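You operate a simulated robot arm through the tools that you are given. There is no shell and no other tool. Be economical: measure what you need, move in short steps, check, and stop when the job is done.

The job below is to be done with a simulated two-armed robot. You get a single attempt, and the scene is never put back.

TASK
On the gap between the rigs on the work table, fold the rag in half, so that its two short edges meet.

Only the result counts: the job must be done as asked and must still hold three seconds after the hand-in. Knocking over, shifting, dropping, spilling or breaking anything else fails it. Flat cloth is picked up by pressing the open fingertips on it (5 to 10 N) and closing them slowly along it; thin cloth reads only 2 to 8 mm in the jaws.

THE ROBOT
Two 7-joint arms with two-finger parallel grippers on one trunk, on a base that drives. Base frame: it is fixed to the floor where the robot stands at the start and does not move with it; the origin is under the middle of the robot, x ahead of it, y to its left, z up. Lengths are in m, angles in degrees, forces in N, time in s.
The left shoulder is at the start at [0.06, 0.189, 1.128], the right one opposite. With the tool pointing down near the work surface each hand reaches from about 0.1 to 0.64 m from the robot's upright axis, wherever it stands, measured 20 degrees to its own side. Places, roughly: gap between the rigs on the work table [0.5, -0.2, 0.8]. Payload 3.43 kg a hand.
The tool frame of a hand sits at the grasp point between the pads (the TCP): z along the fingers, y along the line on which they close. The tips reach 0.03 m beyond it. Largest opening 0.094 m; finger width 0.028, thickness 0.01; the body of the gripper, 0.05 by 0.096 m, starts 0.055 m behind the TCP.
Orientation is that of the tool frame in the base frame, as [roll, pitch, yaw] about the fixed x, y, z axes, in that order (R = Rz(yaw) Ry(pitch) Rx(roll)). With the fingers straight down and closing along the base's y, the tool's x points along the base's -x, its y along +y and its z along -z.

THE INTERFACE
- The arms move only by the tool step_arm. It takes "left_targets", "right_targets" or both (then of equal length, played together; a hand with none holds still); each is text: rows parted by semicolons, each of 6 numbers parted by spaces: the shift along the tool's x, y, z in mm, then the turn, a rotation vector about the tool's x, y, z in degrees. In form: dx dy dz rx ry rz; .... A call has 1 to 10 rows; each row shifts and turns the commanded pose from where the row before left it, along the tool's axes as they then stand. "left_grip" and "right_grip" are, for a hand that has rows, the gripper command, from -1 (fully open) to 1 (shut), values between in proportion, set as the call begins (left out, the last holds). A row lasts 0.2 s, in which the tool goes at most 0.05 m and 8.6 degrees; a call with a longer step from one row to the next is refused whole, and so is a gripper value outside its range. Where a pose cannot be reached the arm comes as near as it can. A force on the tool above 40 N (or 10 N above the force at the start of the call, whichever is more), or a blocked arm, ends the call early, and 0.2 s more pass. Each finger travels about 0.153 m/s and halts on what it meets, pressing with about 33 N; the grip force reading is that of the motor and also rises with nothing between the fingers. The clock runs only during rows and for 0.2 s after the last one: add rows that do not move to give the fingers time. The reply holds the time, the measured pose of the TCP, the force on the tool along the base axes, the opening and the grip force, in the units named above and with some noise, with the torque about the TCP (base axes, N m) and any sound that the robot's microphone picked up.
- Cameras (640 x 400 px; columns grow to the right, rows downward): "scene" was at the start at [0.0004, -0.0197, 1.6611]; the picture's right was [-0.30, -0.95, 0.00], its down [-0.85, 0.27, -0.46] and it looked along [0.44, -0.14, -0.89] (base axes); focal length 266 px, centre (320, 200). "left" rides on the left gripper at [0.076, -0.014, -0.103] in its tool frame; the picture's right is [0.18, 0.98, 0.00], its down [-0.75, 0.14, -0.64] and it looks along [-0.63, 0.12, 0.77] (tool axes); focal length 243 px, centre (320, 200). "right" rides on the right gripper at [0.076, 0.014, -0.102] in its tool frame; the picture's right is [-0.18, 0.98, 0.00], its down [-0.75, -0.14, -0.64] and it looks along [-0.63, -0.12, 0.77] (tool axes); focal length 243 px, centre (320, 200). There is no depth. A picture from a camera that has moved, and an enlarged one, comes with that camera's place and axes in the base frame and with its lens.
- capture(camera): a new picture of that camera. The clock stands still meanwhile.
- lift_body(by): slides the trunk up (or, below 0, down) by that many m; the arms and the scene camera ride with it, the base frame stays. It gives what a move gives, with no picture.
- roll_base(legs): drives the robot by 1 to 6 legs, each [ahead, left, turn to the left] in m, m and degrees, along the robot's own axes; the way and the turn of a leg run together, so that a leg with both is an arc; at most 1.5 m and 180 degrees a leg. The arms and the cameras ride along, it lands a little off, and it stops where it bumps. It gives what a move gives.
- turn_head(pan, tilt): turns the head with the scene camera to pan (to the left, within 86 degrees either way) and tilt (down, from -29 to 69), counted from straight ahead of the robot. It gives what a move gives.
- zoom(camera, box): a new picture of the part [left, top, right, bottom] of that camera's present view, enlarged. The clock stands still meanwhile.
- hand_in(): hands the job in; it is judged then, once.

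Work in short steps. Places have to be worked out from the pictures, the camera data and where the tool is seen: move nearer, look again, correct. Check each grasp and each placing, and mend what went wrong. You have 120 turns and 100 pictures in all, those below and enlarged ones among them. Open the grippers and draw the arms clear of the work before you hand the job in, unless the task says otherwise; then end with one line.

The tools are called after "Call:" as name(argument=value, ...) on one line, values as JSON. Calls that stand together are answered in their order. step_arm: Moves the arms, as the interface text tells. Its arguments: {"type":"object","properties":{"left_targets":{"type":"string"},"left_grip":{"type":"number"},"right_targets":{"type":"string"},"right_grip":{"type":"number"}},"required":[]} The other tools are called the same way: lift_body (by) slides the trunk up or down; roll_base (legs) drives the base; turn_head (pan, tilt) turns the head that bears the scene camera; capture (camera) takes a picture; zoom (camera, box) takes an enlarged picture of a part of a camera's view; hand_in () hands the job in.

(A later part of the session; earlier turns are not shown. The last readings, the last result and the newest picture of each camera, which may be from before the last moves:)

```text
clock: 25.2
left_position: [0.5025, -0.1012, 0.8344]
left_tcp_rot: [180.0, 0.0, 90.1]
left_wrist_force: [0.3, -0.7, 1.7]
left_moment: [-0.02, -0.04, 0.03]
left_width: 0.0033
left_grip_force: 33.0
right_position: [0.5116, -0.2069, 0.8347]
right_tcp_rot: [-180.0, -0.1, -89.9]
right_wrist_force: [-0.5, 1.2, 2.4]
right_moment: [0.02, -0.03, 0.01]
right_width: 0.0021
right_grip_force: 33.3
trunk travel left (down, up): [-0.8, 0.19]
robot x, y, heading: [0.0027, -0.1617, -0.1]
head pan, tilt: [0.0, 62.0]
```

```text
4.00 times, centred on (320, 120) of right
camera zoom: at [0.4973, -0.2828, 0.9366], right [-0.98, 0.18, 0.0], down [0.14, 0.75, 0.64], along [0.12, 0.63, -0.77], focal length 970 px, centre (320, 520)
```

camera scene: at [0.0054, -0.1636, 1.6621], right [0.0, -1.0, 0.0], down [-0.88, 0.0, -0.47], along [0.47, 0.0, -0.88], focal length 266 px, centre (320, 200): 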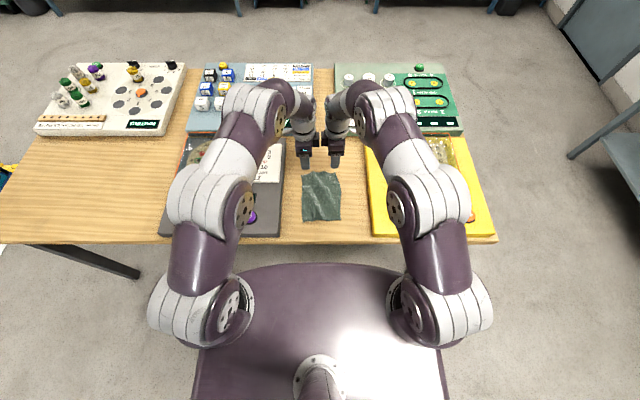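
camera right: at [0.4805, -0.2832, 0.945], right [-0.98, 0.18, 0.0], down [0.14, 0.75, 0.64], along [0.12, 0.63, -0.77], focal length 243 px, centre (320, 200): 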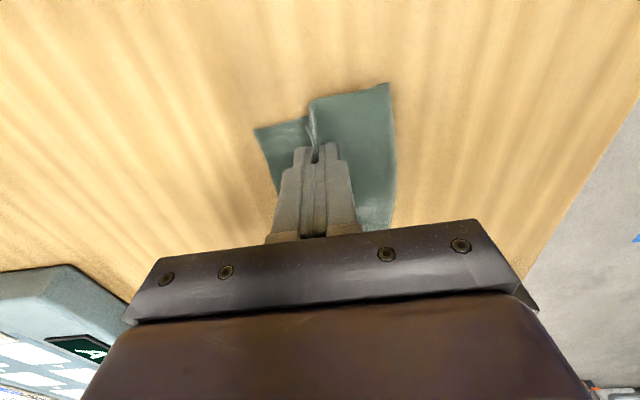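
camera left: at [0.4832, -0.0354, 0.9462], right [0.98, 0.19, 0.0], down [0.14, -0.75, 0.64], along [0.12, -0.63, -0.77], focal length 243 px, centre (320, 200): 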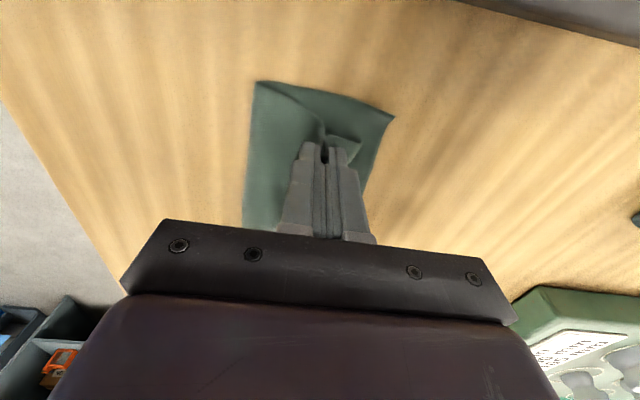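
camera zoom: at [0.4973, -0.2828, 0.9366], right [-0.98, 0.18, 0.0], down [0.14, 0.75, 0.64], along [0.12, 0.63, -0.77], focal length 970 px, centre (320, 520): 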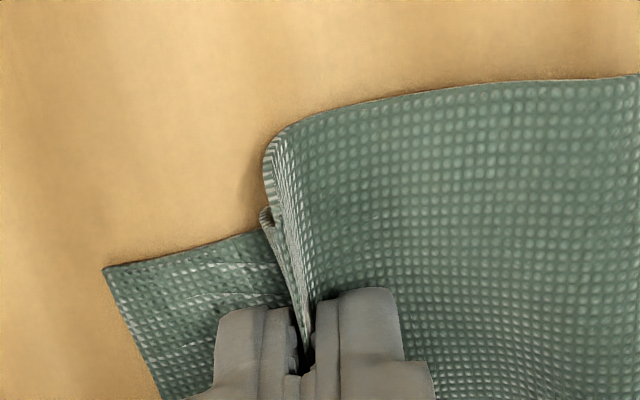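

Lower corners are at x≈0.540. The upper left flap is at 0.525 and the upper right at about 0.515. Now I'll open slowly while moving forward, so the far fingers spread the ridges and flaps ahead.

Call:
step_arm(left_targets="0 2 0 0 0 0;0 2 0 0 0 0;0 0 0 0 0 0", right_targets="0 -3 0 0 0 0;0 -3 0 0 0 0;0 0 0 0 0 0", left_grip=0.78, right_grip=0.78)

Call:
zoom(camera="left", box=[240, 70, 400, 170])

Call:
zoom(camera="right", box=[240, 70, 400, 170])

```text
clock: 26.0
left_position: [0.5055, -0.1019, 0.835]
left_tcp_rot: [180.0, 0.0, 90.1]
left_wrist_force: [-0.2, 0.5, 0.9]
left_moment: [0.02, 0.0, 0.01]
left_width: 0.0099
left_grip_force: 0.1
right_position: [0.5177, -0.2064, 0.8362]
right_tcp_rot: [-180.0, 0.0, -89.9]
right_wrist_force: [0.2, -0.3, 1.1]
right_moment: [0.01, 0.05, 0.04]
right_width: 0.0104
right_grip_force: 0.1
trunk travel left (down, up): [-0.8, 0.19]
robot x, y, heading: [-0.0029, -0.1633, 0.1]
head pan, tilt: [0.0, 62.0]
```

```text
4.00 times, centred on (320, 120) of left
camera zoom: at [0.4918, -0.0256, 0.9362], right [0.98, 0.19, 0.0], down [0.14, -0.75, 0.64], along [0.12, -0.63, -0.77], focal length 970 px, centre (320, 520)
```

zoom: 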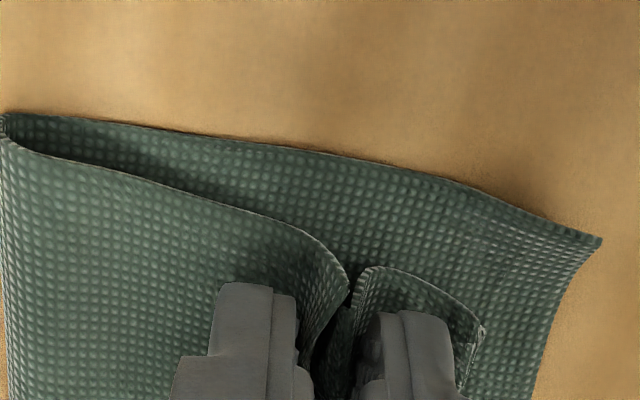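

```text
4.00 times, centred on (320, 120) of right
camera zoom: at [0.5033, -0.2828, 0.9362], right [-0.98, 0.18, 0.0], down [0.14, 0.75, 0.64], along [0.12, 0.63, -0.77], focal length 970 px, centre (320, 520)
```

zoom: 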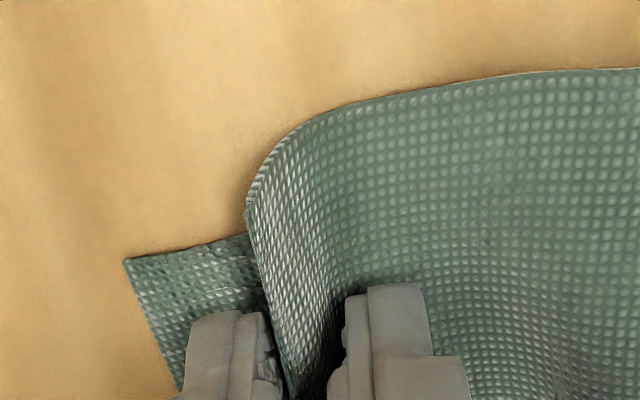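

On the right, the upper edge itself now lies in the jaw, about 20 mm short of the lower edge. I'll re-close on it, lift slightly, carry it forward and look. The left hand stays still.

Call:
step_arm(right_targets="0 0 0.5 0 0 0;0 0 0 0 0 0;0 0 0 0 0 0", right_grip=1)

Call:
step_arm(right_targets="0 0 -4 0 0 0;0 -4 -4 0 0 0;0 -4 0 0 0 0;0 -4 0 0 0 0;0 0 0 0 0 0")

Call:
zoom(camera="left", box=[240, 70, 400, 170])

Call:
zoom(camera="right", box=[240, 70, 400, 170])

```text
clock: 26.8
left_position: [0.5051, -0.1017, 0.8345]
left_tcp_rot: [180.0, 0.1, 90.1]
left_wrist_force: [-0.3, 0.2, 0.7]
left_moment: [0.02, 0.02, -0.01]
left_width: 0.0104
left_grip_force: 0.0
right_position: [0.5184, -0.2074, 0.8343]
right_tcp_rot: [180.0, 0.0, -89.9]
right_wrist_force: [0.2, -0.2, 1.6]
right_moment: [-0.03, 0.04, 0.04]
right_width: 0.0023
right_grip_force: 33.0
trunk travel left (down, up): [-0.8, 0.19]
robot x, y, heading: [-0.0028, -0.1602, 0.1]
head pan, tilt: [0.0, 62.0]
```

```text
clock: 28.0
left_position: [0.5053, -0.1009, 0.834]
left_tcp_rot: [-179.9, 0.0, 90.1]
left_wrist_force: [0.1, -0.2, -0.2]
left_moment: [0.0, -0.03, -0.01]
left_width: 0.0102
left_grip_force: 0.1
right_position: [0.5298, -0.2082, 0.842]
right_tcp_rot: [179.9, 0.0, -90.0]
right_wrist_force: [0.3, -0.1, -0.7]
right_moment: [-0.01, 0.01, 0.03]
right_width: 0.0023
right_grip_force: 33.3
trunk travel left (down, up): [-0.8, 0.19]
robot x, y, heading: [-0.0003, -0.1638, 0.5]
head pan, tilt: [0.0, 62.0]
```

```text
4.00 times, centred on (320, 120) of left
camera zoom: at [0.492, -0.0256, 0.9362], right [0.98, 0.19, 0.0], down [0.14, -0.75, 0.64], along [0.12, -0.63, -0.77], focal length 970 px, centre (320, 520)
```

zoom: 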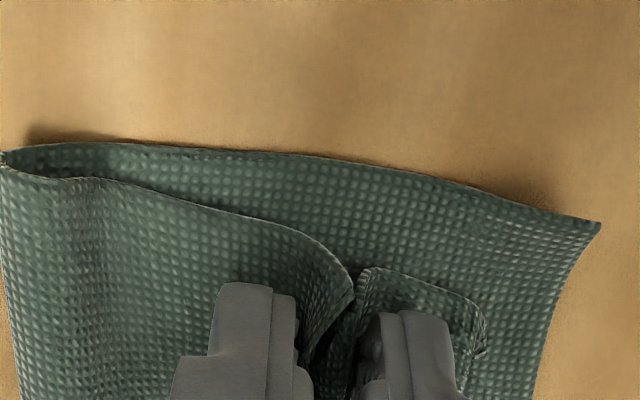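

```text
4.00 times, centred on (320, 120) of right
camera zoom: at [0.5162, -0.2824, 0.9441], right [-0.98, 0.18, 0.0], down [0.14, 0.75, 0.64], along [0.12, 0.63, -0.77], focal length 970 px, centre (320, 520)
```

zoom: 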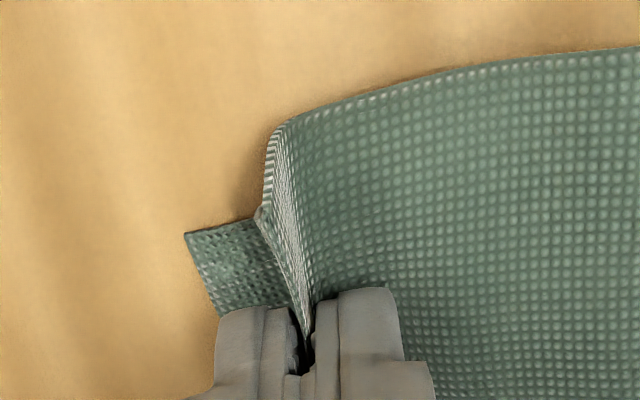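

The right side is now about 13 mm short and its edge is pinched properly. I'll go another 8 mm forward, lower and open the right hand.

Call:
step_arm(right_targets="0 -4 0 0 0 0;0 -4 2 0 0 0;0 0 3 0 0 0;0 0 2 0 0 0;0 0 0 0 0 0")

Call:
step_arm(right_targets="0 -2 0 0 0 0;0 -2 0 0 0 0;0 0 0 0 0 0", right_grip=0.75)

Call:
zoom(camera="left", box=[240, 70, 400, 170])

Call:
zoom(camera="right", box=[240, 70, 400, 170])

```text
clock: 29.2
left_position: [0.5055, -0.1001, 0.834]
left_tcp_rot: [180.0, 0.1, 90.1]
left_wrist_force: [0.3, -0.3, 0.0]
left_moment: [0.03, 0.02, -0.03]
left_width: 0.0105
left_grip_force: 0.5
right_position: [0.5388, -0.2075, 0.8362]
right_tcp_rot: [180.0, 0.0, -89.8]
right_wrist_force: [-0.3, 0.6, 0.1]
right_moment: [0.01, 0.0, 0.02]
right_width: 0.0024
right_grip_force: 32.7
trunk travel left (down, up): [-0.8, 0.19]
robot x, y, heading: [-0.0035, -0.1648, 0.3]
head pan, tilt: [0.0, 62.0]
```

```text
clock: 30.0
left_position: [0.5052, -0.1022, 0.8343]
left_tcp_rot: [180.0, 0.0, 90.1]
left_wrist_force: [-0.2, -0.2, -0.1]
left_moment: [0.0, 0.0, 0.0]
left_width: 0.0107
left_grip_force: 0.1
right_position: [0.5421, -0.2069, 0.8357]
right_tcp_rot: [180.0, 0.0, -89.9]
right_wrist_force: [-0.6, -0.7, 0.8]
right_moment: [-0.02, 0.01, 0.04]
right_width: 0.0118
right_grip_force: 0.3
trunk travel left (down, up): [-0.8, 0.19]
robot x, y, heading: [0.0004, -0.1655, -0.0]
head pan, tilt: [0.0, 62.0]
```

```text
4.00 times, centred on (320, 120) of left
camera zoom: at [0.492, -0.0257, 0.9362], right [0.98, 0.19, 0.0], down [0.14, -0.75, 0.64], along [0.12, -0.63, -0.77], focal length 970 px, centre (320, 520)
```

zoom: 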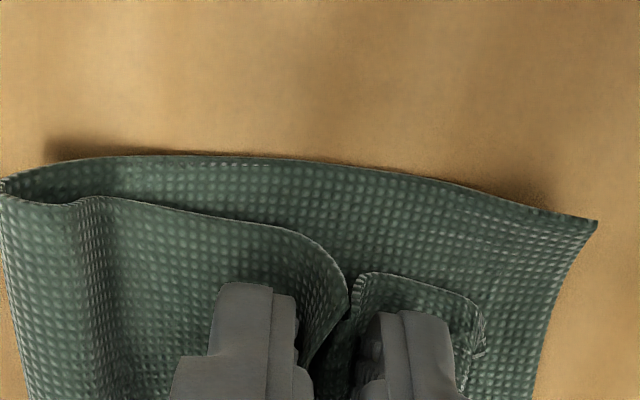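

```text
4.00 times, centred on (320, 120) of right
camera zoom: at [0.5276, -0.282, 0.9375], right [-0.98, 0.18, 0.0], down [0.14, 0.75, 0.64], along [0.12, 0.63, -0.77], focal length 970 px, centre (320, 520)
```

zoom: 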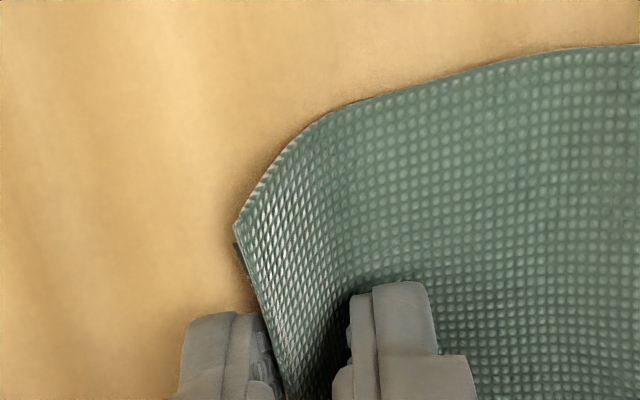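

On the right the edges now meet. On the left I'll open further with a small forward move to let the ridge drop.

Call:
step_arm(left_targets="0 2 -1 0 0 0;0 2 0 0 0 0;0 0 0 0 0 0", left_grip=0.5)

Call:
zoom(camera="left", box=[240, 70, 400, 170])

```text
clock: 30.8
left_position: [0.5107, -0.1, 0.8348]
left_tcp_rot: [-179.9, 0.0, 90.2]
left_wrist_force: [-0.2, 0.6, -0.5]
left_moment: [0.03, 0.02, -0.02]
left_width: 0.0236
left_grip_force: 0.0
right_position: [0.5427, -0.2062, 0.8362]
right_tcp_rot: [180.0, 0.0, -89.9]
right_wrist_force: [-0.6, -0.2, -0.2]
right_moment: [0.03, -0.01, 0.01]
right_width: 0.0116
right_grip_force: 0.0
trunk travel left (down, up): [-0.8, 0.19]
robot x, y, heading: [-0.0012, -0.1644, 0.0]
head pan, tilt: [0.0, 62.0]
```

```text
4.00 times, centred on (320, 120) of left
camera zoom: at [0.4966, -0.0253, 0.9367], right [0.98, 0.19, 0.0], down [0.14, -0.75, 0.64], along [0.12, -0.63, -0.77], focal length 970 px, centre (320, 520)
```

zoom: 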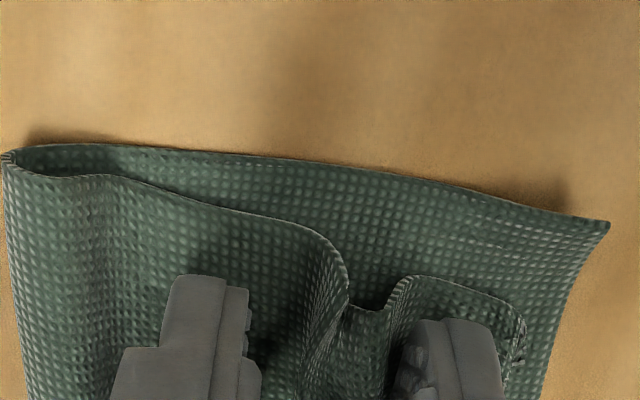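

I'll lift the left hand straight up to see how the cloth relaxes.

Call:
step_arm(left_targets="0 0 -10 0 0 0;0 0 -15 0 0 0;0 0 -20 0 0 0;0 0 0 0 0 0")

Call:
zoom(camera="left", box=[220, 70, 420, 195])

Call:
zoom(camera="right", box=[240, 50, 440, 175])

```text
clock: 31.8
left_position: [0.5108, -0.1003, 0.8803]
left_tcp_rot: [180.0, 0.0, 90.1]
left_wrist_force: [0.2, -0.2, 0.5]
left_moment: [-0.01, 0.02, 0.02]
left_width: 0.0231
left_grip_force: 0.1
right_position: [0.5419, -0.2068, 0.8345]
right_tcp_rot: [-180.0, 0.0, -89.8]
right_wrist_force: [0.2, 0.0, -0.5]
right_moment: [-0.03, 0.0, 0.01]
right_width: 0.0117
right_grip_force: 0.1
trunk travel left (down, up): [-0.8, 0.19]
robot x, y, heading: [0.0005, -0.1636, 0.2]
head pan, tilt: [0.0, 62.0]
```

```text
3.20 times, centred on (320, 132) of left
camera zoom: at [0.4972, -0.0253, 0.9813], right [0.98, 0.19, 0.0], down [0.14, -0.75, 0.64], along [0.12, -0.63, -0.77], focal length 776 px, centre (320, 416)
```

zoom: 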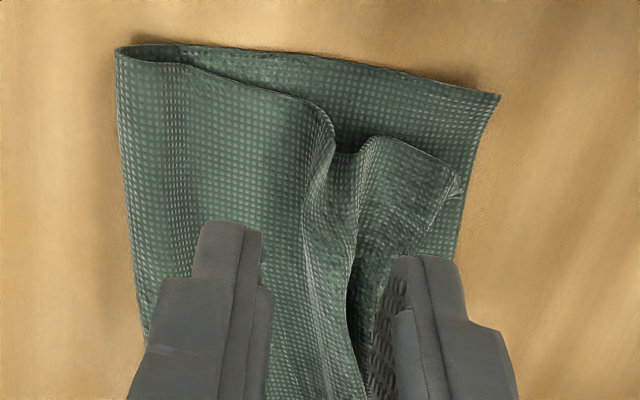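

```text
3.20 times, centred on (340, 112) of right
camera zoom: at [0.5278, -0.2819, 0.9374], right [-0.98, 0.18, 0.0], down [0.14, 0.75, 0.64], along [0.12, 0.63, -0.77], focal length 776 px, centre (256, 480)
```

zoom: 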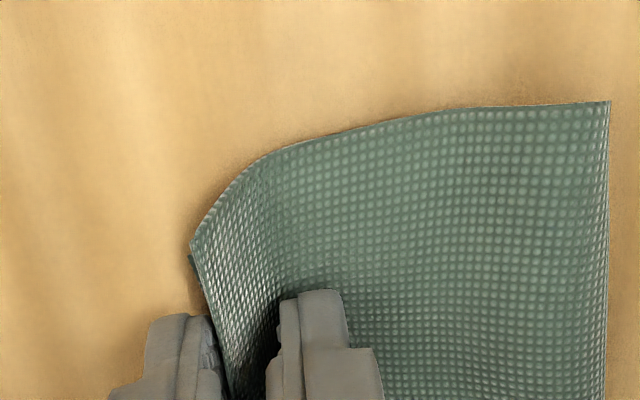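

The left edges are now close: the upper corner is at (0.543,−0.092) and the lower at (0.547,−0.073), with a wrinkle left over. I'll open the right hand slightly more and lift both hands away for a full look.

Call:
step_arm(right_targets="0 0 0 0 0 0;0 0 0 0 0 0;0 0 -10 0 0 0;0 0 -15 0 0 0;0 0 -25 0 0 0;0 0 -45 0 0 0;0 0 -45 0 0 0;0 0 0 0 0 0", left_targets="0 0 0 0 0 0;0 0 0 0 0 0;0 0 -10 0 0 0;0 0 -10 0 0 0;0 0 -20 0 0 0;0 0 -25 0 0 0;0 0 -25 0 0 0;0 0 0 0 0 0", right_grip=0.5)

Call:
zoom(camera="left", box=[240, 50, 440, 175])

Call:
zoom(camera="right", box=[220, 50, 420, 175])

Call:
zoom(camera="scene", box=[240, 100, 400, 230])

```text
clock: 33.6
left_position: [0.5103, -0.1017, 0.9696]
left_tcp_rot: [-179.9, 0.0, 90.1]
left_wrist_force: [-1.0, -0.1, -0.1]
left_moment: [-0.04, -0.03, -0.02]
left_width: 0.0235
left_grip_force: 0.2
right_position: [0.5414, -0.2076, 0.9774]
right_tcp_rot: [180.0, 0.0, -89.9]
right_wrist_force: [-0.3, -0.1, 1.0]
right_moment: [-0.01, 0.0, 0.02]
right_width: 0.0236
right_grip_force: 0.0
trunk travel left (down, up): [-0.8, 0.19]
robot x, y, heading: [0.0017, -0.1622, -0.1]
head pan, tilt: [0.0, 62.0]
```

```text
3.20 times, centred on (340, 112) of left
camera zoom: at [0.4974, -0.0265, 1.0708], right [0.98, 0.19, 0.0], down [0.14, -0.75, 0.64], along [0.12, -0.63, -0.77], focal length 776 px, centre (256, 480)
```

zoom: 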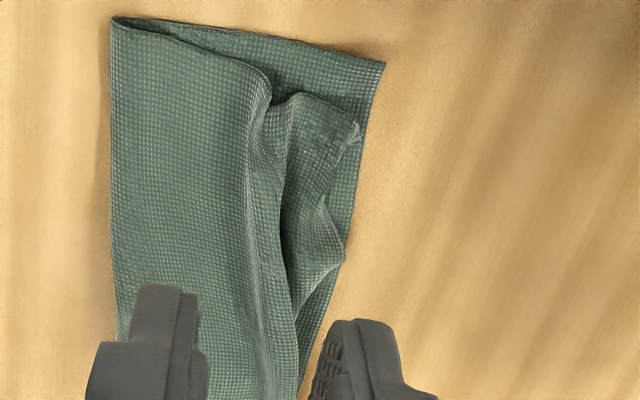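

```text
3.20 times, centred on (320, 112) of right
camera zoom: at [0.527, -0.2839, 1.0783], right [-0.98, 0.18, 0.0], down [0.14, 0.75, 0.64], along [0.12, 0.63, -0.77], focal length 776 px, centre (320, 480)
```

zoom: 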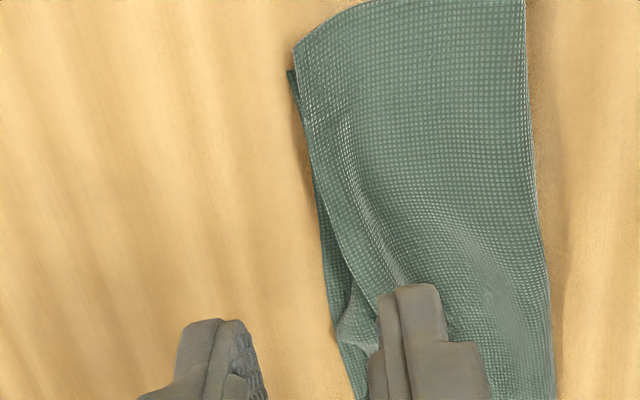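

```text
3.08 times, centred on (320, 165) of scene
camera zoom: at [0.0058, -0.1636, 1.662], right [0.0, -1.0, 0.0], down [-0.88, 0.0, -0.47], along [0.47, 0.0, -0.88], focal length 820 px, centre (320, 308)
```

zoom: 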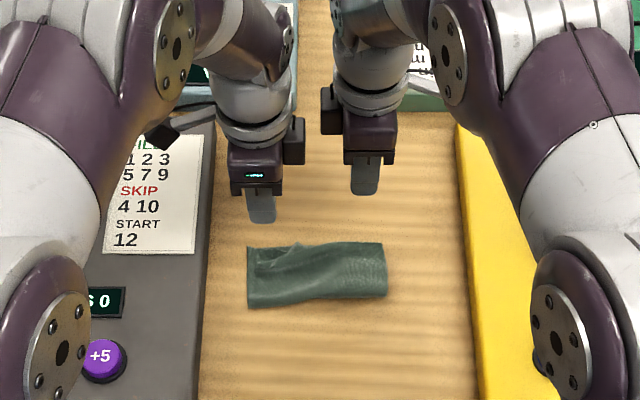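

The right half looks good, but the left half of the upper edge has a wrinkle. I'll take a tighter zoom from the scene camera to understand it.

Call:
zoom(camera="scene", box=[296, 142, 344, 172])

Call:
zoom(camera="left", box=[270, 60, 350, 110])

```text
13.33 times, centred on (320, 157) of scene
camera zoom: at [0.0058, -0.1636, 1.662], right [0.0, -1.0, 0.0], down [-0.88, 0.0, -0.47], along [0.47, 0.0, -0.88], focal length 3553 px, centre (320, 773)
```

zoom: 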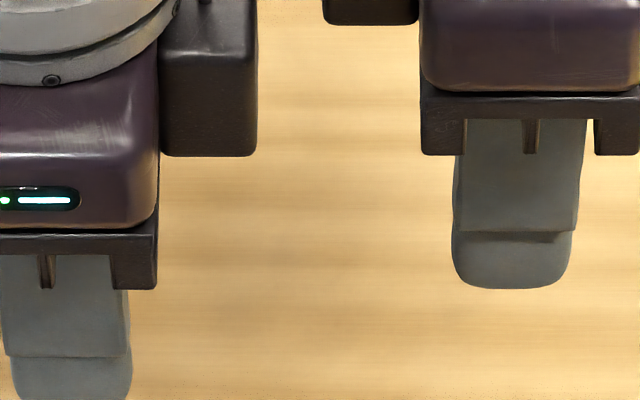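

```text
8.00 times, centred on (310, 85) of left
camera zoom: at [0.4974, -0.0265, 1.0708], right [0.98, 0.19, 0.0], down [0.14, -0.75, 0.64], along [0.12, -0.63, -0.77], focal length 1941 px, centre (400, 1120)
```

zoom: 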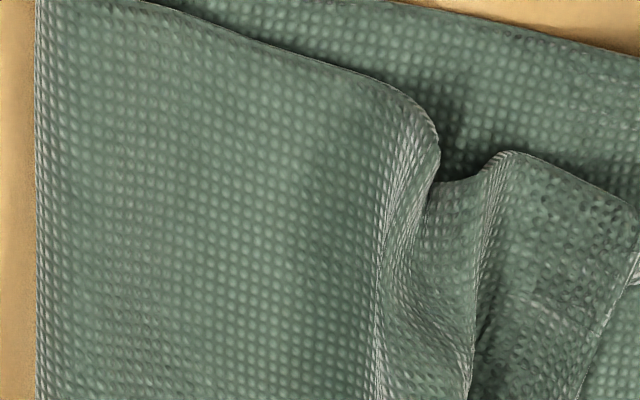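

I mis-aimed the scene zoom, so I'll redo it on the rag itself.

Call:
zoom(camera="scene", box=[292, 174, 348, 209])

Call:
zoom(camera="left", box=[310, 70, 390, 150])

```text
11.43 times, centred on (320, 192) of scene
camera zoom: at [0.0058, -0.1636, 1.662], right [0.0, -1.0, 0.0], down [-0.88, 0.0, -0.47], along [0.47, 0.0, -0.88], focal length 3046 px, centre (320, 297)
```

zoom: 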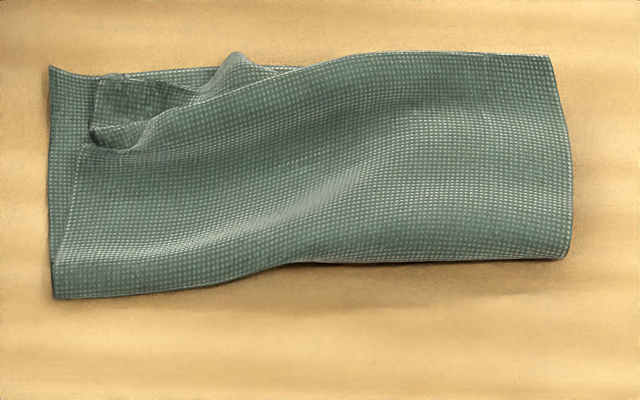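

```text
5.00 times, centred on (350, 110) of left
camera zoom: at [0.4974, -0.0265, 1.0708], right [0.98, 0.19, 0.0], down [0.14, -0.75, 0.64], along [0.12, -0.63, -0.77], focal length 1213 px, centre (170, 650)
```

zoom: 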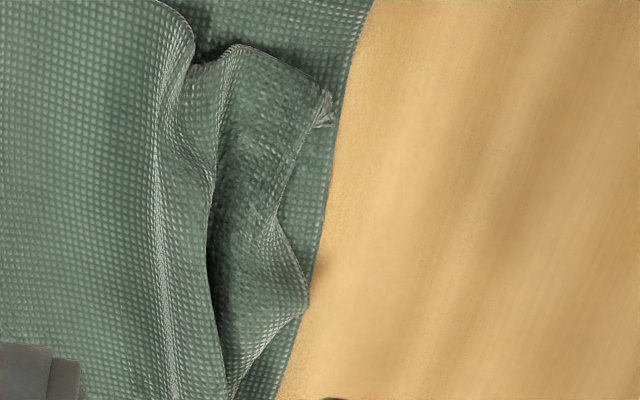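

The left flap is tucked under a ridge, with its corner near (0.546,−0.09) and the valley near x≈0.523. I'll re-pinch the flap with the left hand to pull it out, while the right hand presses on the good right side as an anchor.

Call:
step_arm(left_targets="1 10 0 0 0 0;1 10 30 0 0 0;0 11 40 0 0 0;0 0 40 0 0 0;0 0 14 0 0 0;0 0 0 0 0 0", right_targets="0 10 0 0 0 0;0 12 40 0 0 0;0 0 40 0 0 0;0 0 40 0 0 0;0 0 12 0 0 0;0 0 0 0 0 0", left_grip=0.64, right_grip=0.8)

Call:
zoom(camera="left", box=[240, 70, 400, 170])

Call:
zoom(camera="right", box=[240, 70, 400, 170])

```text
clock: 35.0
left_position: [0.5405, -0.0978, 0.8463]
left_tcp_rot: [180.0, 0.0, 90.1]
left_wrist_force: [-0.6, -0.4, 0.4]
left_moment: [0.05, 0.03, -0.01]
left_width: 0.0171
left_grip_force: 0.0
right_position: [0.52, -0.2073, 0.8433]
right_tcp_rot: [179.9, 0.0, -90.0]
right_wrist_force: [1.2, -0.4, -0.3]
right_moment: [0.01, -0.02, 0.04]
right_width: 0.0091
right_grip_force: 0.1
trunk travel left (down, up): [-0.8, 0.19]
robot x, y, heading: [-0.0029, -0.1645, 0.2]
head pan, tilt: [0.0, 62.0]
```

```text
4.00 times, centred on (320, 120) of left
camera zoom: at [0.5274, -0.0237, 0.948], right [0.98, 0.19, 0.0], down [0.14, -0.75, 0.64], along [0.12, -0.63, -0.77], focal length 970 px, centre (320, 520)
```

zoom: 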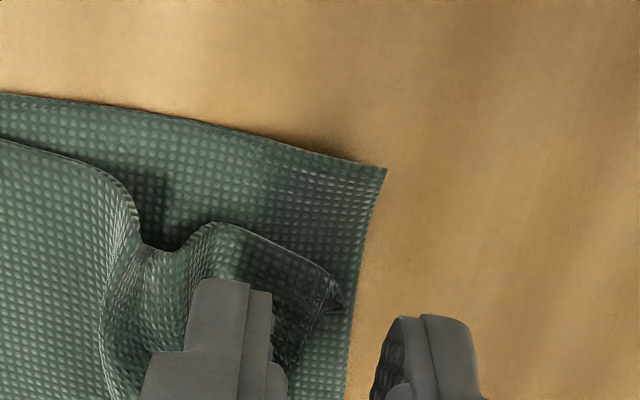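

```text
4.00 times, centred on (320, 120) of right
camera zoom: at [0.506, -0.2833, 0.9452], right [-0.98, 0.18, 0.0], down [0.14, 0.75, 0.64], along [0.12, 0.63, -0.77], focal length 970 px, centre (320, 520)
```

zoom: 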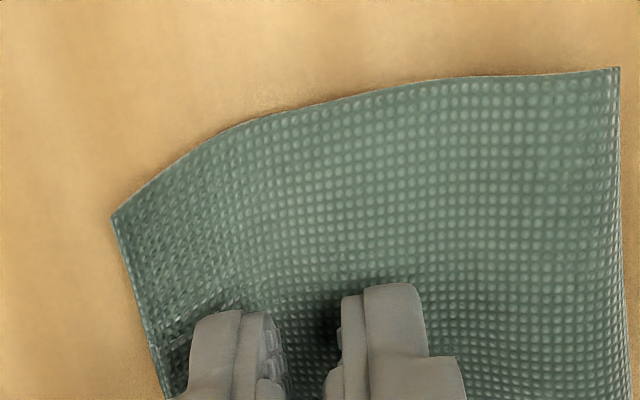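

The alignment looks right: the left near finger is over the flap's root and the far finger just beyond its edge. I'll lower both.

Call:
step_arm(left_targets="-1 -3 5 0 0 0;0 0 4 0 0 0;0 0 2 0 0 0;0 0 0 0 0 0", right_targets="0 0 4 0 0 0;0 0 4 0 0 0;0 0 2 0 0 0;0 0 0 0 0 0")

Call:
zoom(camera="left", box=[240, 70, 400, 170])

```text
clock: 36.0
left_position: [0.5374, -0.1008, 0.8348]
left_tcp_rot: [180.0, 0.0, 90.2]
left_wrist_force: [0.1, 0.0, 0.6]
left_moment: [-0.01, -0.02, 0.01]
left_width: 0.0167
left_grip_force: 0.0
right_position: [0.5208, -0.2076, 0.834]
right_tcp_rot: [-180.0, 0.0, -90.0]
right_wrist_force: [0.2, -0.8, 3.1]
right_moment: [0.0, 0.04, -0.01]
right_width: 0.0095
right_grip_force: 0.0
trunk travel left (down, up): [-0.8, 0.19]
robot x, y, heading: [-0.0, -0.1626, 0.1]
head pan, tilt: [0.0, 62.0]
```

```text
4.00 times, centred on (320, 120) of left
camera zoom: at [0.5241, -0.0249, 0.9368], right [0.98, 0.19, 0.0], down [0.14, -0.75, 0.64], along [0.12, -0.63, -0.77], focal length 970 px, centre (320, 520)
```

zoom: 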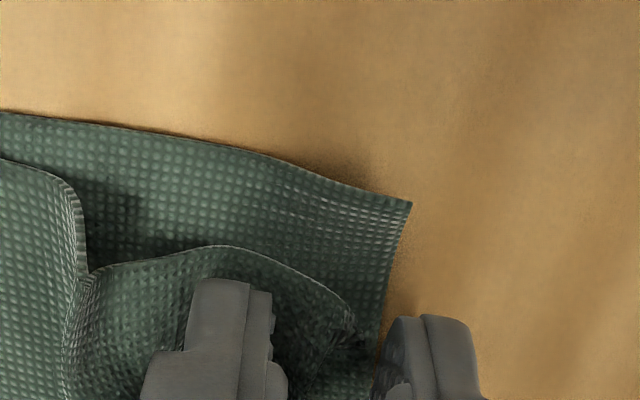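

The tips are touching the flap. I'll press about 1.5 mm more and close in two steps.

Call:
step_arm(left_targets="0 0 1.2 0 0 0;0 0 0 0 0 0", right_targets="0 0 0.4 0 0 0;0 0 0 0 0 0", left_grip=0.8)

Call:
zoom(camera="left", box=[240, 70, 400, 170])

```text
clock: 36.6
left_position: [0.5373, -0.1, 0.8332]
left_tcp_rot: [-180.0, 0.0, 90.1]
left_wrist_force: [0.6, 0.2, 0.7]
left_moment: [0.01, 0.02, 0.0]
left_width: 0.0097
left_grip_force: 0.2
right_position: [0.5199, -0.2066, 0.834]
right_tcp_rot: [-180.0, 0.1, -89.9]
right_wrist_force: [1.3, -0.2, 2.3]
right_moment: [0.02, -0.05, 0.01]
right_width: 0.0095
right_grip_force: 0.3
trunk travel left (down, up): [-0.8, 0.19]
robot x, y, heading: [-0.0004, -0.1627, 0.2]
head pan, tilt: [0.0, 62.0]
```

```text
4.00 times, centred on (320, 120) of left
camera zoom: at [0.5243, -0.0249, 0.9356], right [0.98, 0.19, 0.0], down [0.14, -0.75, 0.64], along [0.12, -0.63, -0.77], focal length 970 px, centre (320, 520)
```

zoom: 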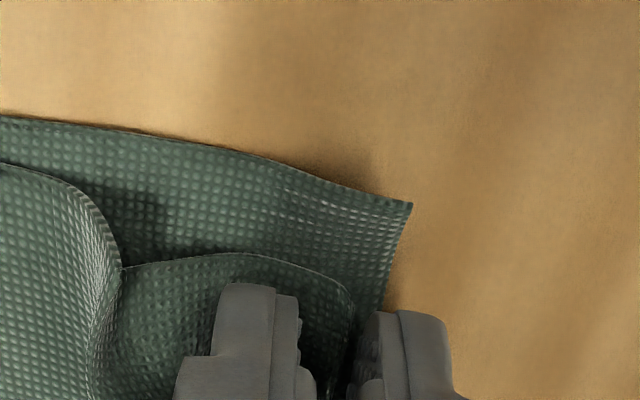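

The flap's edge now sits between the fingers. I'll close fully and lift slightly.

Call:
step_arm(left_targets="0 0 0 0 0 0;0 0 0 0 0 0;0 0 -3 0 0 0;0 0 -4 0 0 0;0 0 -4 0 0 0;0 0 0 0 0 0", left_grip=1)

Call:
zoom(camera="left", box=[220, 70, 400, 170])

```text
clock: 38.0
left_position: [0.5376, -0.1016, 0.845]
left_tcp_rot: [-179.9, -0.1, 90.1]
left_wrist_force: [0.7, 0.2, 0.6]
left_moment: [0.01, -0.03, -0.03]
left_width: 0.0022
left_grip_force: 33.3
right_position: [0.5197, -0.2061, 0.8341]
right_tcp_rot: [180.0, 0.0, -89.9]
right_wrist_force: [0.1, 1.4, 3.5]
right_moment: [0.01, -0.02, -0.02]
right_width: 0.0093
right_grip_force: 0.4
trunk travel left (down, up): [-0.8, 0.19]
robot x, y, heading: [0.0016, -0.1631, -0.1]
head pan, tilt: [0.0, 62.0]
```

```text
3.56 times, centred on (310, 120) of left
camera zoom: at [0.5237, -0.025, 0.9465], right [0.98, 0.19, 0.0], down [0.14, -0.75, 0.64], along [0.12, -0.63, -0.77], focal length 863 px, centre (356, 484)
```

zoom: 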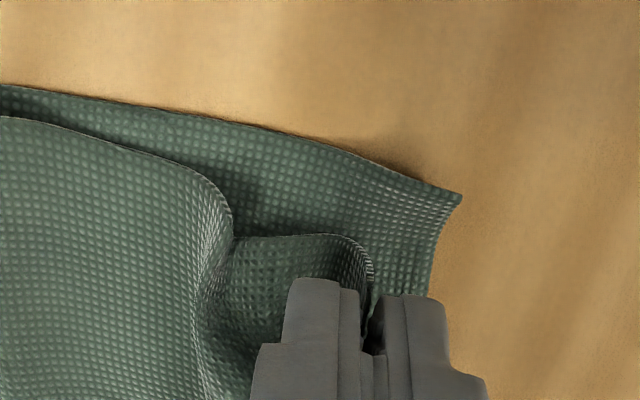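

The flap's edge is held. I'll lift it about 25 mm, moving forward and outward, to pull the ridge out.

Call:
step_arm(left_targets="2 2 -6 0 0 0;2 2 -6 0 0 0;2 3 -6 0 0 0;2 3 -6 0 0 0;0 0 0 0 0 0")

Call:
zoom(camera="left", box=[200, 70, 400, 195])

Call:
zoom(camera="scene", box=[280, 164, 360, 214])

```text
clock: 39.2
left_position: [0.5481, -0.0923, 0.8698]
left_tcp_rot: [180.0, 0.0, 90.1]
left_wrist_force: [-0.8, -2.2, -1.5]
left_moment: [-0.04, 0.0, -0.01]
left_width: 0.0019
left_grip_force: 33.1
right_position: [0.5205, -0.2071, 0.8337]
right_tcp_rot: [180.0, -0.1, -89.9]
right_wrist_force: [0.9, 1.5, 3.9]
right_moment: [0.08, -0.03, 0.01]
right_width: 0.0092
right_grip_force: 0.2
trunk travel left (down, up): [-0.8, 0.19]
robot x, y, heading: [0.0012, -0.1641, -0.0]
head pan, tilt: [0.0, 62.0]
```

```text
3.20 times, centred on (300, 132) of left
camera zoom: at [0.5338, -0.0171, 0.9716], right [0.98, 0.19, 0.0], down [0.14, -0.75, 0.64], along [0.12, -0.63, -0.77], focal length 776 px, centre (384, 416)
```

zoom: 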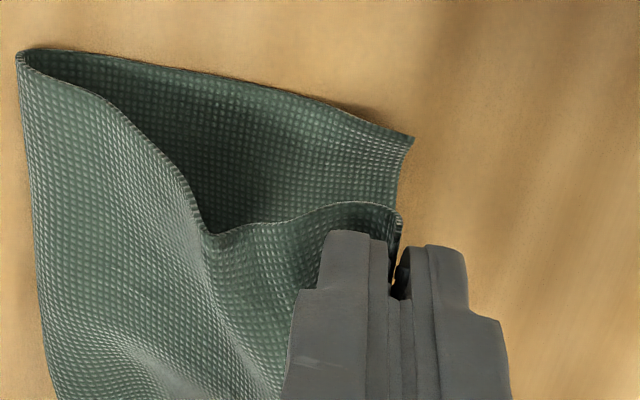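

```text
8.00 times, centred on (320, 189) of scene
camera zoom: at [0.0041, -0.1637, 1.662], right [0.0, -1.0, 0.0], down [-0.88, 0.0, -0.47], along [0.47, 0.0, -0.88], focal length 2132 px, centre (320, 288)
```

zoom: 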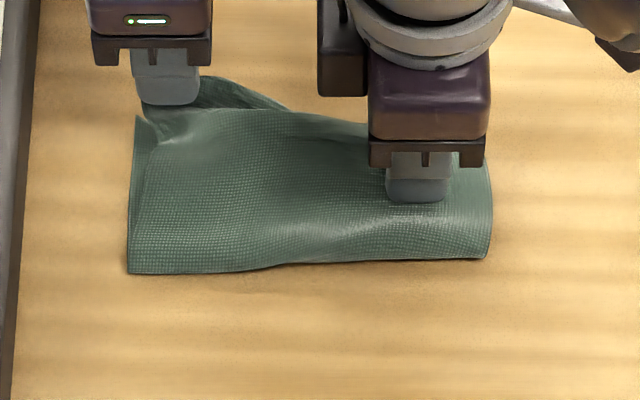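

The wrinkle is pulled out, and the upper corner (0.548,−0.076) sits almost above the lower one (0.552,−0.078). I'll lower it with a slight forward move, then look.

Call:
step_arm(left_targets="0 1 8 0 0 0;0 1 8 0 0 0;0 2 8 0 0 0;0 1 6 0 0 0;0 0 3 0 0 0;0 0 0 0 0 0")

Call:
zoom(camera="left", box=[200, 70, 400, 195])

```text
clock: 40.6
left_position: [0.5534, -0.0923, 0.8369]
left_tcp_rot: [180.0, 0.0, 90.1]
left_wrist_force: [-0.3, 0.3, -0.3]
left_moment: [-0.02, 0.01, 0.0]
left_width: 0.002
left_grip_force: 32.9
right_position: [0.5202, -0.2071, 0.8341]
right_tcp_rot: [-180.0, 0.0, -89.8]
right_wrist_force: [0.0, 0.7, 3.5]
right_moment: [-0.01, -0.02, 0.03]
right_width: 0.0093
right_grip_force: 0.0
trunk travel left (down, up): [-0.8, 0.19]
robot x, y, heading: [0.0004, -0.1628, -0.0]
head pan, tilt: [0.0, 62.0]
```

```text
3.20 times, centred on (300, 132) of left
camera zoom: at [0.5389, -0.017, 0.9382], right [0.98, 0.19, 0.0], down [0.14, -0.75, 0.64], along [0.12, -0.63, -0.77], focal length 776 px, centre (384, 416)
```

zoom: 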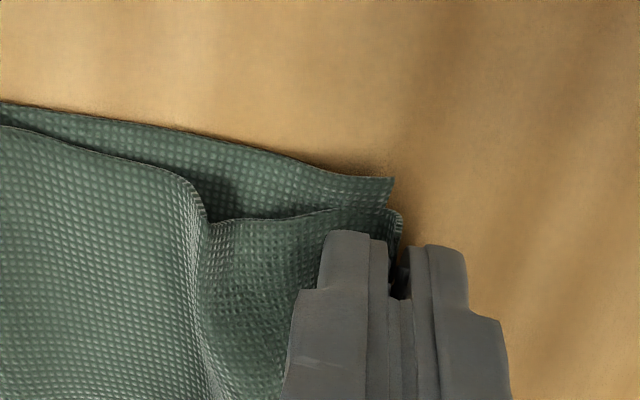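

A small ridge re-forms at x≈0.515 because the crease sits about 10 mm too far forward, but the edges align. I'll ease the left hand forward a little, open gently, and check.

Call:
step_arm(left_targets="0 3 0 0 0 0;0 2 1 0 0 0;0 0 0 0 0 0")

Call:
step_arm(left_targets="0 1 0 0 0 0;0 1 0 0 0 0;0 0 0 0 0 0", left_grip=0.75)

Call:
zoom(camera="left", box=[200, 70, 400, 195])

```text
clock: 41.4
left_position: [0.5574, -0.0913, 0.8352]
left_tcp_rot: [-179.9, 0.0, 90.1]
left_wrist_force: [-0.4, -0.1, 0.2]
left_moment: [0.02, 0.01, -0.01]
left_width: 0.002
left_grip_force: 32.9
right_position: [0.5209, -0.207, 0.8332]
right_tcp_rot: [-180.0, -0.1, -89.9]
right_wrist_force: [0.8, 0.8, 3.0]
right_moment: [0.03, -0.02, 0.04]
right_width: 0.0089
right_grip_force: 0.1
trunk travel left (down, up): [-0.8, 0.19]
robot x, y, heading: [0.0034, -0.1622, -0.2]
head pan, tilt: [0.0, 62.0]
```

```text
clock: 42.2
left_position: [0.5604, -0.0926, 0.8352]
left_tcp_rot: [-180.0, -0.1, 90.1]
left_wrist_force: [0.4, 0.0, -1.2]
left_moment: [0.02, -0.02, 0.0]
left_width: 0.0117
left_grip_force: 0.1
right_position: [0.5196, -0.2067, 0.8331]
right_tcp_rot: [-179.9, -0.1, -89.9]
right_wrist_force: [1.0, -0.4, 3.8]
right_moment: [0.03, -0.03, 0.0]
right_width: 0.0092
right_grip_force: 0.0
trunk travel left (down, up): [-0.8, 0.19]
robot x, y, heading: [0.0013, -0.1604, 0.4]
head pan, tilt: [0.0, 62.0]
```

```text
3.20 times, centred on (300, 132) of left
camera zoom: at [0.5466, -0.0169, 0.9373], right [0.98, 0.19, 0.0], down [0.14, -0.75, 0.64], along [0.12, -0.63, -0.77], focal length 776 px, centre (384, 416)
```

zoom: 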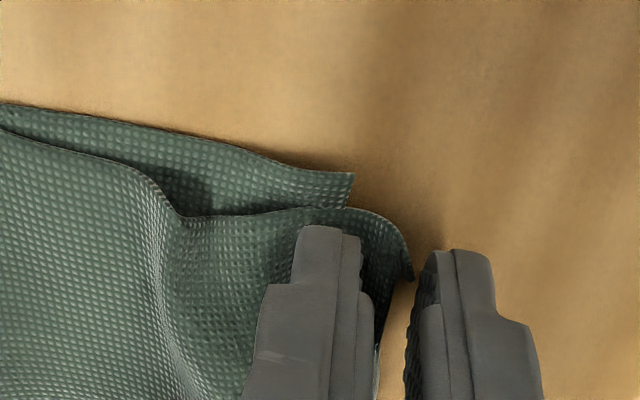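

The upper edge now overshoots the lower by about 14 mm at the left corner. I'll lift both hands straight up and look at everything.

Call:
step_arm(left_targets="0 0 -5 0 0 0;0 0 -10 0 0 0;0 0 -20 0 0 0;0 0 -45 0 0 0;0 0 -45 0 0 0;0 0 0 0 0 0", right_targets="0 0 -5 0 0 0;0 0 -10 0 0 0;0 0 -20 0 0 0;0 0 -45 0 0 0;0 0 -45 0 0 0;0 0 0 0 0 0")

Call:
zoom(camera="scene", box=[288, 169, 352, 209])

Call:
zoom(camera="left", box=[200, 50, 400, 175])

Call:
zoom(camera="right", box=[220, 50, 420, 175])

```text
clock: 43.6
left_position: [0.5616, -0.0928, 0.9606]
left_tcp_rot: [-179.9, -0.1, 90.1]
left_wrist_force: [0.0, 0.3, 0.5]
left_moment: [-0.03, 0.06, -0.03]
left_width: 0.0117
left_grip_force: 0.1
right_position: [0.5212, -0.2062, 0.959]
right_tcp_rot: [179.9, 0.0, -89.9]
right_wrist_force: [0.0, -0.1, 0.7]
right_moment: [-0.02, 0.01, 0.03]
right_width: 0.0095
right_grip_force: 0.1
trunk travel left (down, up): [-0.8, 0.19]
robot x, y, heading: [-0.001, -0.1666, 0.3]
head pan, tilt: [0.0, 62.0]
```

```text
10.00 times, centred on (320, 189) of scene
camera zoom: at [0.0062, -0.1635, 1.6619], right [0.0, -1.0, 0.0], down [-0.88, 0.0, -0.47], along [0.47, 0.0, -0.88], focal length 2665 px, centre (320, 310)
```

zoom: 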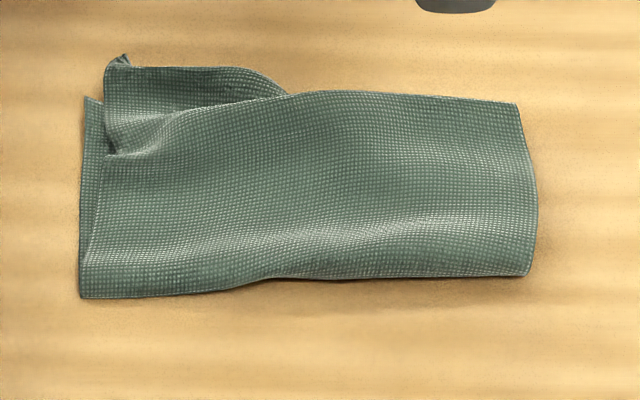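

```text
3.20 times, centred on (300, 112) of left
camera zoom: at [0.5476, -0.0167, 1.0625], right [0.98, 0.19, 0.0], down [0.14, -0.75, 0.64], along [0.12, -0.63, -0.77], focal length 776 px, centre (384, 480)
```

zoom: 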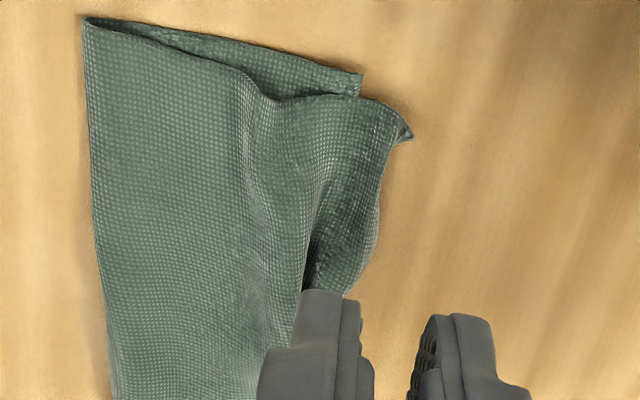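

```text
3.20 times, centred on (320, 112) of right
camera zoom: at [0.5065, -0.282, 1.0599], right [-0.98, 0.18, 0.0], down [0.14, 0.75, 0.64], along [0.12, 0.63, -0.77], focal length 776 px, centre (320, 480)
```

zoom: 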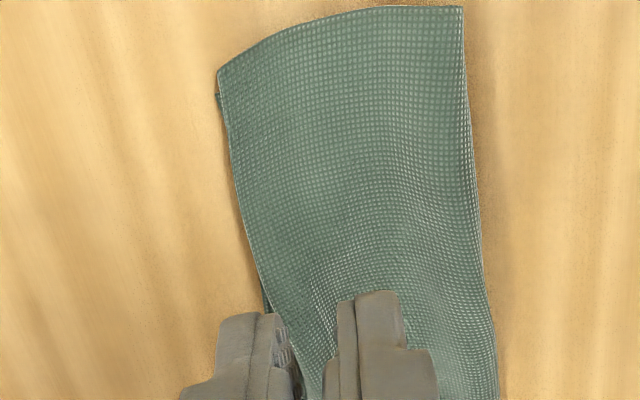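

The right edges coincide. On the left the upper corner pokes about 14 mm past. I'll press the closed left fingertips lightly on that overhang and slide it back about 9 mm.

Call:
step_arm(left_targets="-5 0 40 0 0 0;0 0 40 0 0 0;0 0 38 0 0 0;0 0 0 0 0 0", left_grip=1)

Call:
step_arm(left_targets="0 0 4 0 0 0;0 0 3 0 0 0;0 0 1.5 0 0 0;0 0 0 0 0 0")

Call:
zoom(camera="left", box=[220, 70, 420, 195])

```text
clock: 44.6
left_position: [0.5612, -0.0971, 0.8426]
left_tcp_rot: [-180.0, 0.0, 90.1]
left_wrist_force: [-0.3, 0.3, -0.6]
left_moment: [0.04, 0.02, -0.03]
left_width: 0.0
left_grip_force: 32.4
right_position: [0.5199, -0.2059, 0.9592]
right_tcp_rot: [-180.0, 0.1, -89.9]
right_wrist_force: [0.1, -0.4, -0.1]
right_moment: [0.01, 0.01, 0.02]
right_width: 0.0095
right_grip_force: 0.1
trunk travel left (down, up): [-0.8, 0.19]
robot x, y, heading: [-0.0001, -0.1624, -0.1]
head pan, tilt: [0.0, 62.0]
```

```text
clock: 45.6
left_position: [0.5603, -0.0969, 0.8348]
left_tcp_rot: [180.0, 0.0, 90.1]
left_wrist_force: [0.0, 0.0, -0.3]
left_moment: [0.0, -0.01, 0.02]
left_width: 0.0
left_grip_force: 33.0
right_position: [0.5199, -0.2062, 0.9586]
right_tcp_rot: [-179.9, 0.0, -89.9]
right_wrist_force: [0.5, 0.3, 0.0]
right_moment: [0.02, -0.03, -0.01]
right_width: 0.0092
right_grip_force: 0.1
trunk travel left (down, up): [-0.8, 0.19]
robot x, y, heading: [0.0011, -0.1609, -0.1]
head pan, tilt: [0.0, 62.0]
```

```text
3.20 times, centred on (320, 132) of left
camera zoom: at [0.5466, -0.0216, 0.9363], right [0.98, 0.19, 0.0], down [0.14, -0.75, 0.64], along [0.12, -0.63, -0.77], focal length 776 px, centre (320, 416)
```

zoom: 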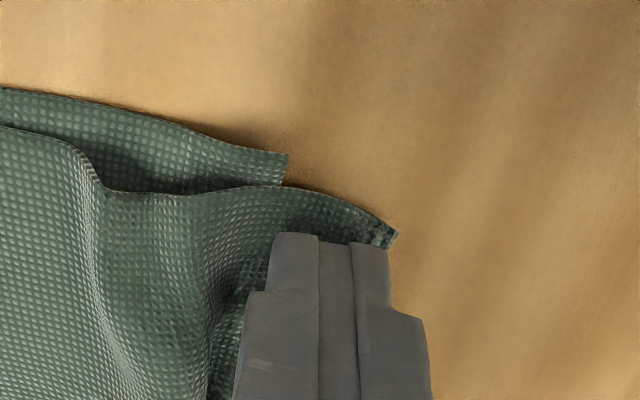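

Still not in contact. I'll press until I feel a few newtons, then slide back.

Call:
step_arm(left_targets="0 0 2 0 0 0;0 0 1 0 0 0;0 0 0 0 0 0")

Call:
step_arm(left_targets="0 -3 0.3 0 0 0;0 -3 0 0 0 0;0 -3 0 0 0 0;0 0 0 0 0 0")

Call:
zoom(camera="left", box=[220, 70, 420, 195])

```text
clock: 46.4
left_position: [0.5606, -0.0976, 0.8327]
left_tcp_rot: [179.9, -0.1, 90.1]
left_wrist_force: [0.7, -0.5, 8.8]
left_moment: [-0.06, 0.05, 0.0]
left_width: 0.0002
left_grip_force: 33.2
right_position: [0.5195, -0.2075, 0.9591]
right_tcp_rot: [180.0, 0.0, -89.9]
right_wrist_force: [-0.3, 0.0, -0.8]
right_moment: [0.01, 0.01, -0.01]
right_width: 0.0093
right_grip_force: 0.1
trunk travel left (down, up): [-0.8, 0.19]
robot x, y, heading: [0.0026, -0.1588, 0.2]
head pan, tilt: [0.0, 62.0]
```

```text
clock: 47.4
left_position: [0.5518, -0.0967, 0.8319]
left_tcp_rot: [179.8, 0.0, 90.1]
left_wrist_force: [3.7, 0.3, 17.5]
left_moment: [-0.04, 0.03, 0.0]
left_width: 0.0003
left_grip_force: 32.9
right_position: [0.5188, -0.207, 0.9596]
right_tcp_rot: [-179.9, 0.0, -90.0]
right_wrist_force: [-0.1, 0.7, -1.6]
right_moment: [0.03, -0.01, 0.0]
right_width: 0.0096
right_grip_force: 0.1
trunk travel left (down, up): [-0.8, 0.19]
robot x, y, heading: [-0.0016, -0.1615, 0.1]
head pan, tilt: [0.0, 62.0]
```

```text
3.20 times, centred on (320, 132) of left
camera zoom: at [0.5371, -0.0219, 0.9336], right [0.98, 0.19, 0.0], down [0.14, -0.75, 0.64], along [0.12, -0.63, -0.77], focal length 776 px, centre (320, 416)
```

zoom: 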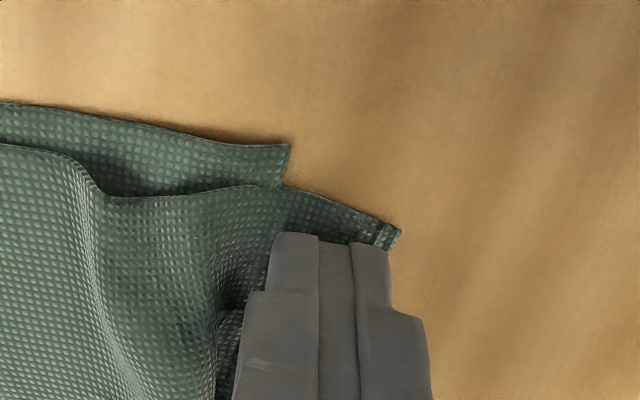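

Both layers moved together, so friction alone won't shift one over the other. The left upper corner still overshoots by about 20 mm. I'll re-pinch just that overhanging edge, as before, and set it back.

Call:
step_arm(left_targets="0 0 -8 0 0 0;0 8 -4 0 0 0;0 0 0 0 0 0;0 0 5 0 0 0;0 0 5 0 0 0;0 0 0 0 0 0", left_grip=0.66)

Call:
zoom(camera="left", box=[220, 70, 420, 195])

```text
clock: 48.8
left_position: [0.5588, -0.0975, 0.8305]
left_tcp_rot: [179.9, 0.0, 90.1]
left_wrist_force: [-0.3, 0.6, 0.8]
left_moment: [0.02, 0.02, 0.03]
left_width: 0.0162
left_grip_force: 0.2
right_position: [0.5196, -0.2065, 0.9584]
right_tcp_rot: [180.0, -0.1, -89.9]
right_wrist_force: [0.8, 0.4, 0.4]
right_moment: [0.04, 0.0, -0.01]
right_width: 0.0094
right_grip_force: 0.1
trunk travel left (down, up): [-0.8, 0.19]
robot x, y, heading: [-0.0018, -0.1641, 0.1]
head pan, tilt: [0.0, 62.0]
```

```text
3.20 times, centred on (320, 132) of left
camera zoom: at [0.5457, -0.0218, 0.9338], right [0.98, 0.19, 0.0], down [0.14, -0.75, 0.64], along [0.12, -0.63, -0.77], focal length 776 px, centre (320, 416)
```

zoom: 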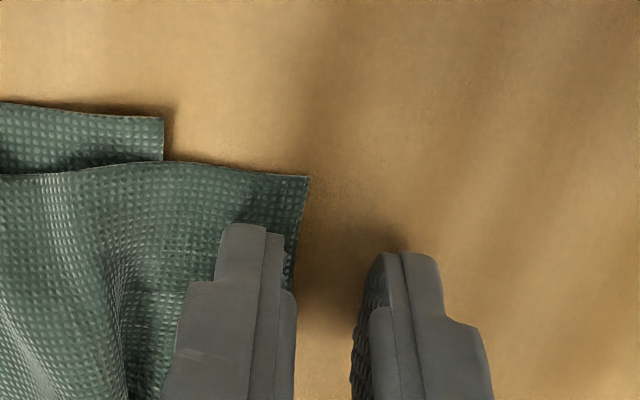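

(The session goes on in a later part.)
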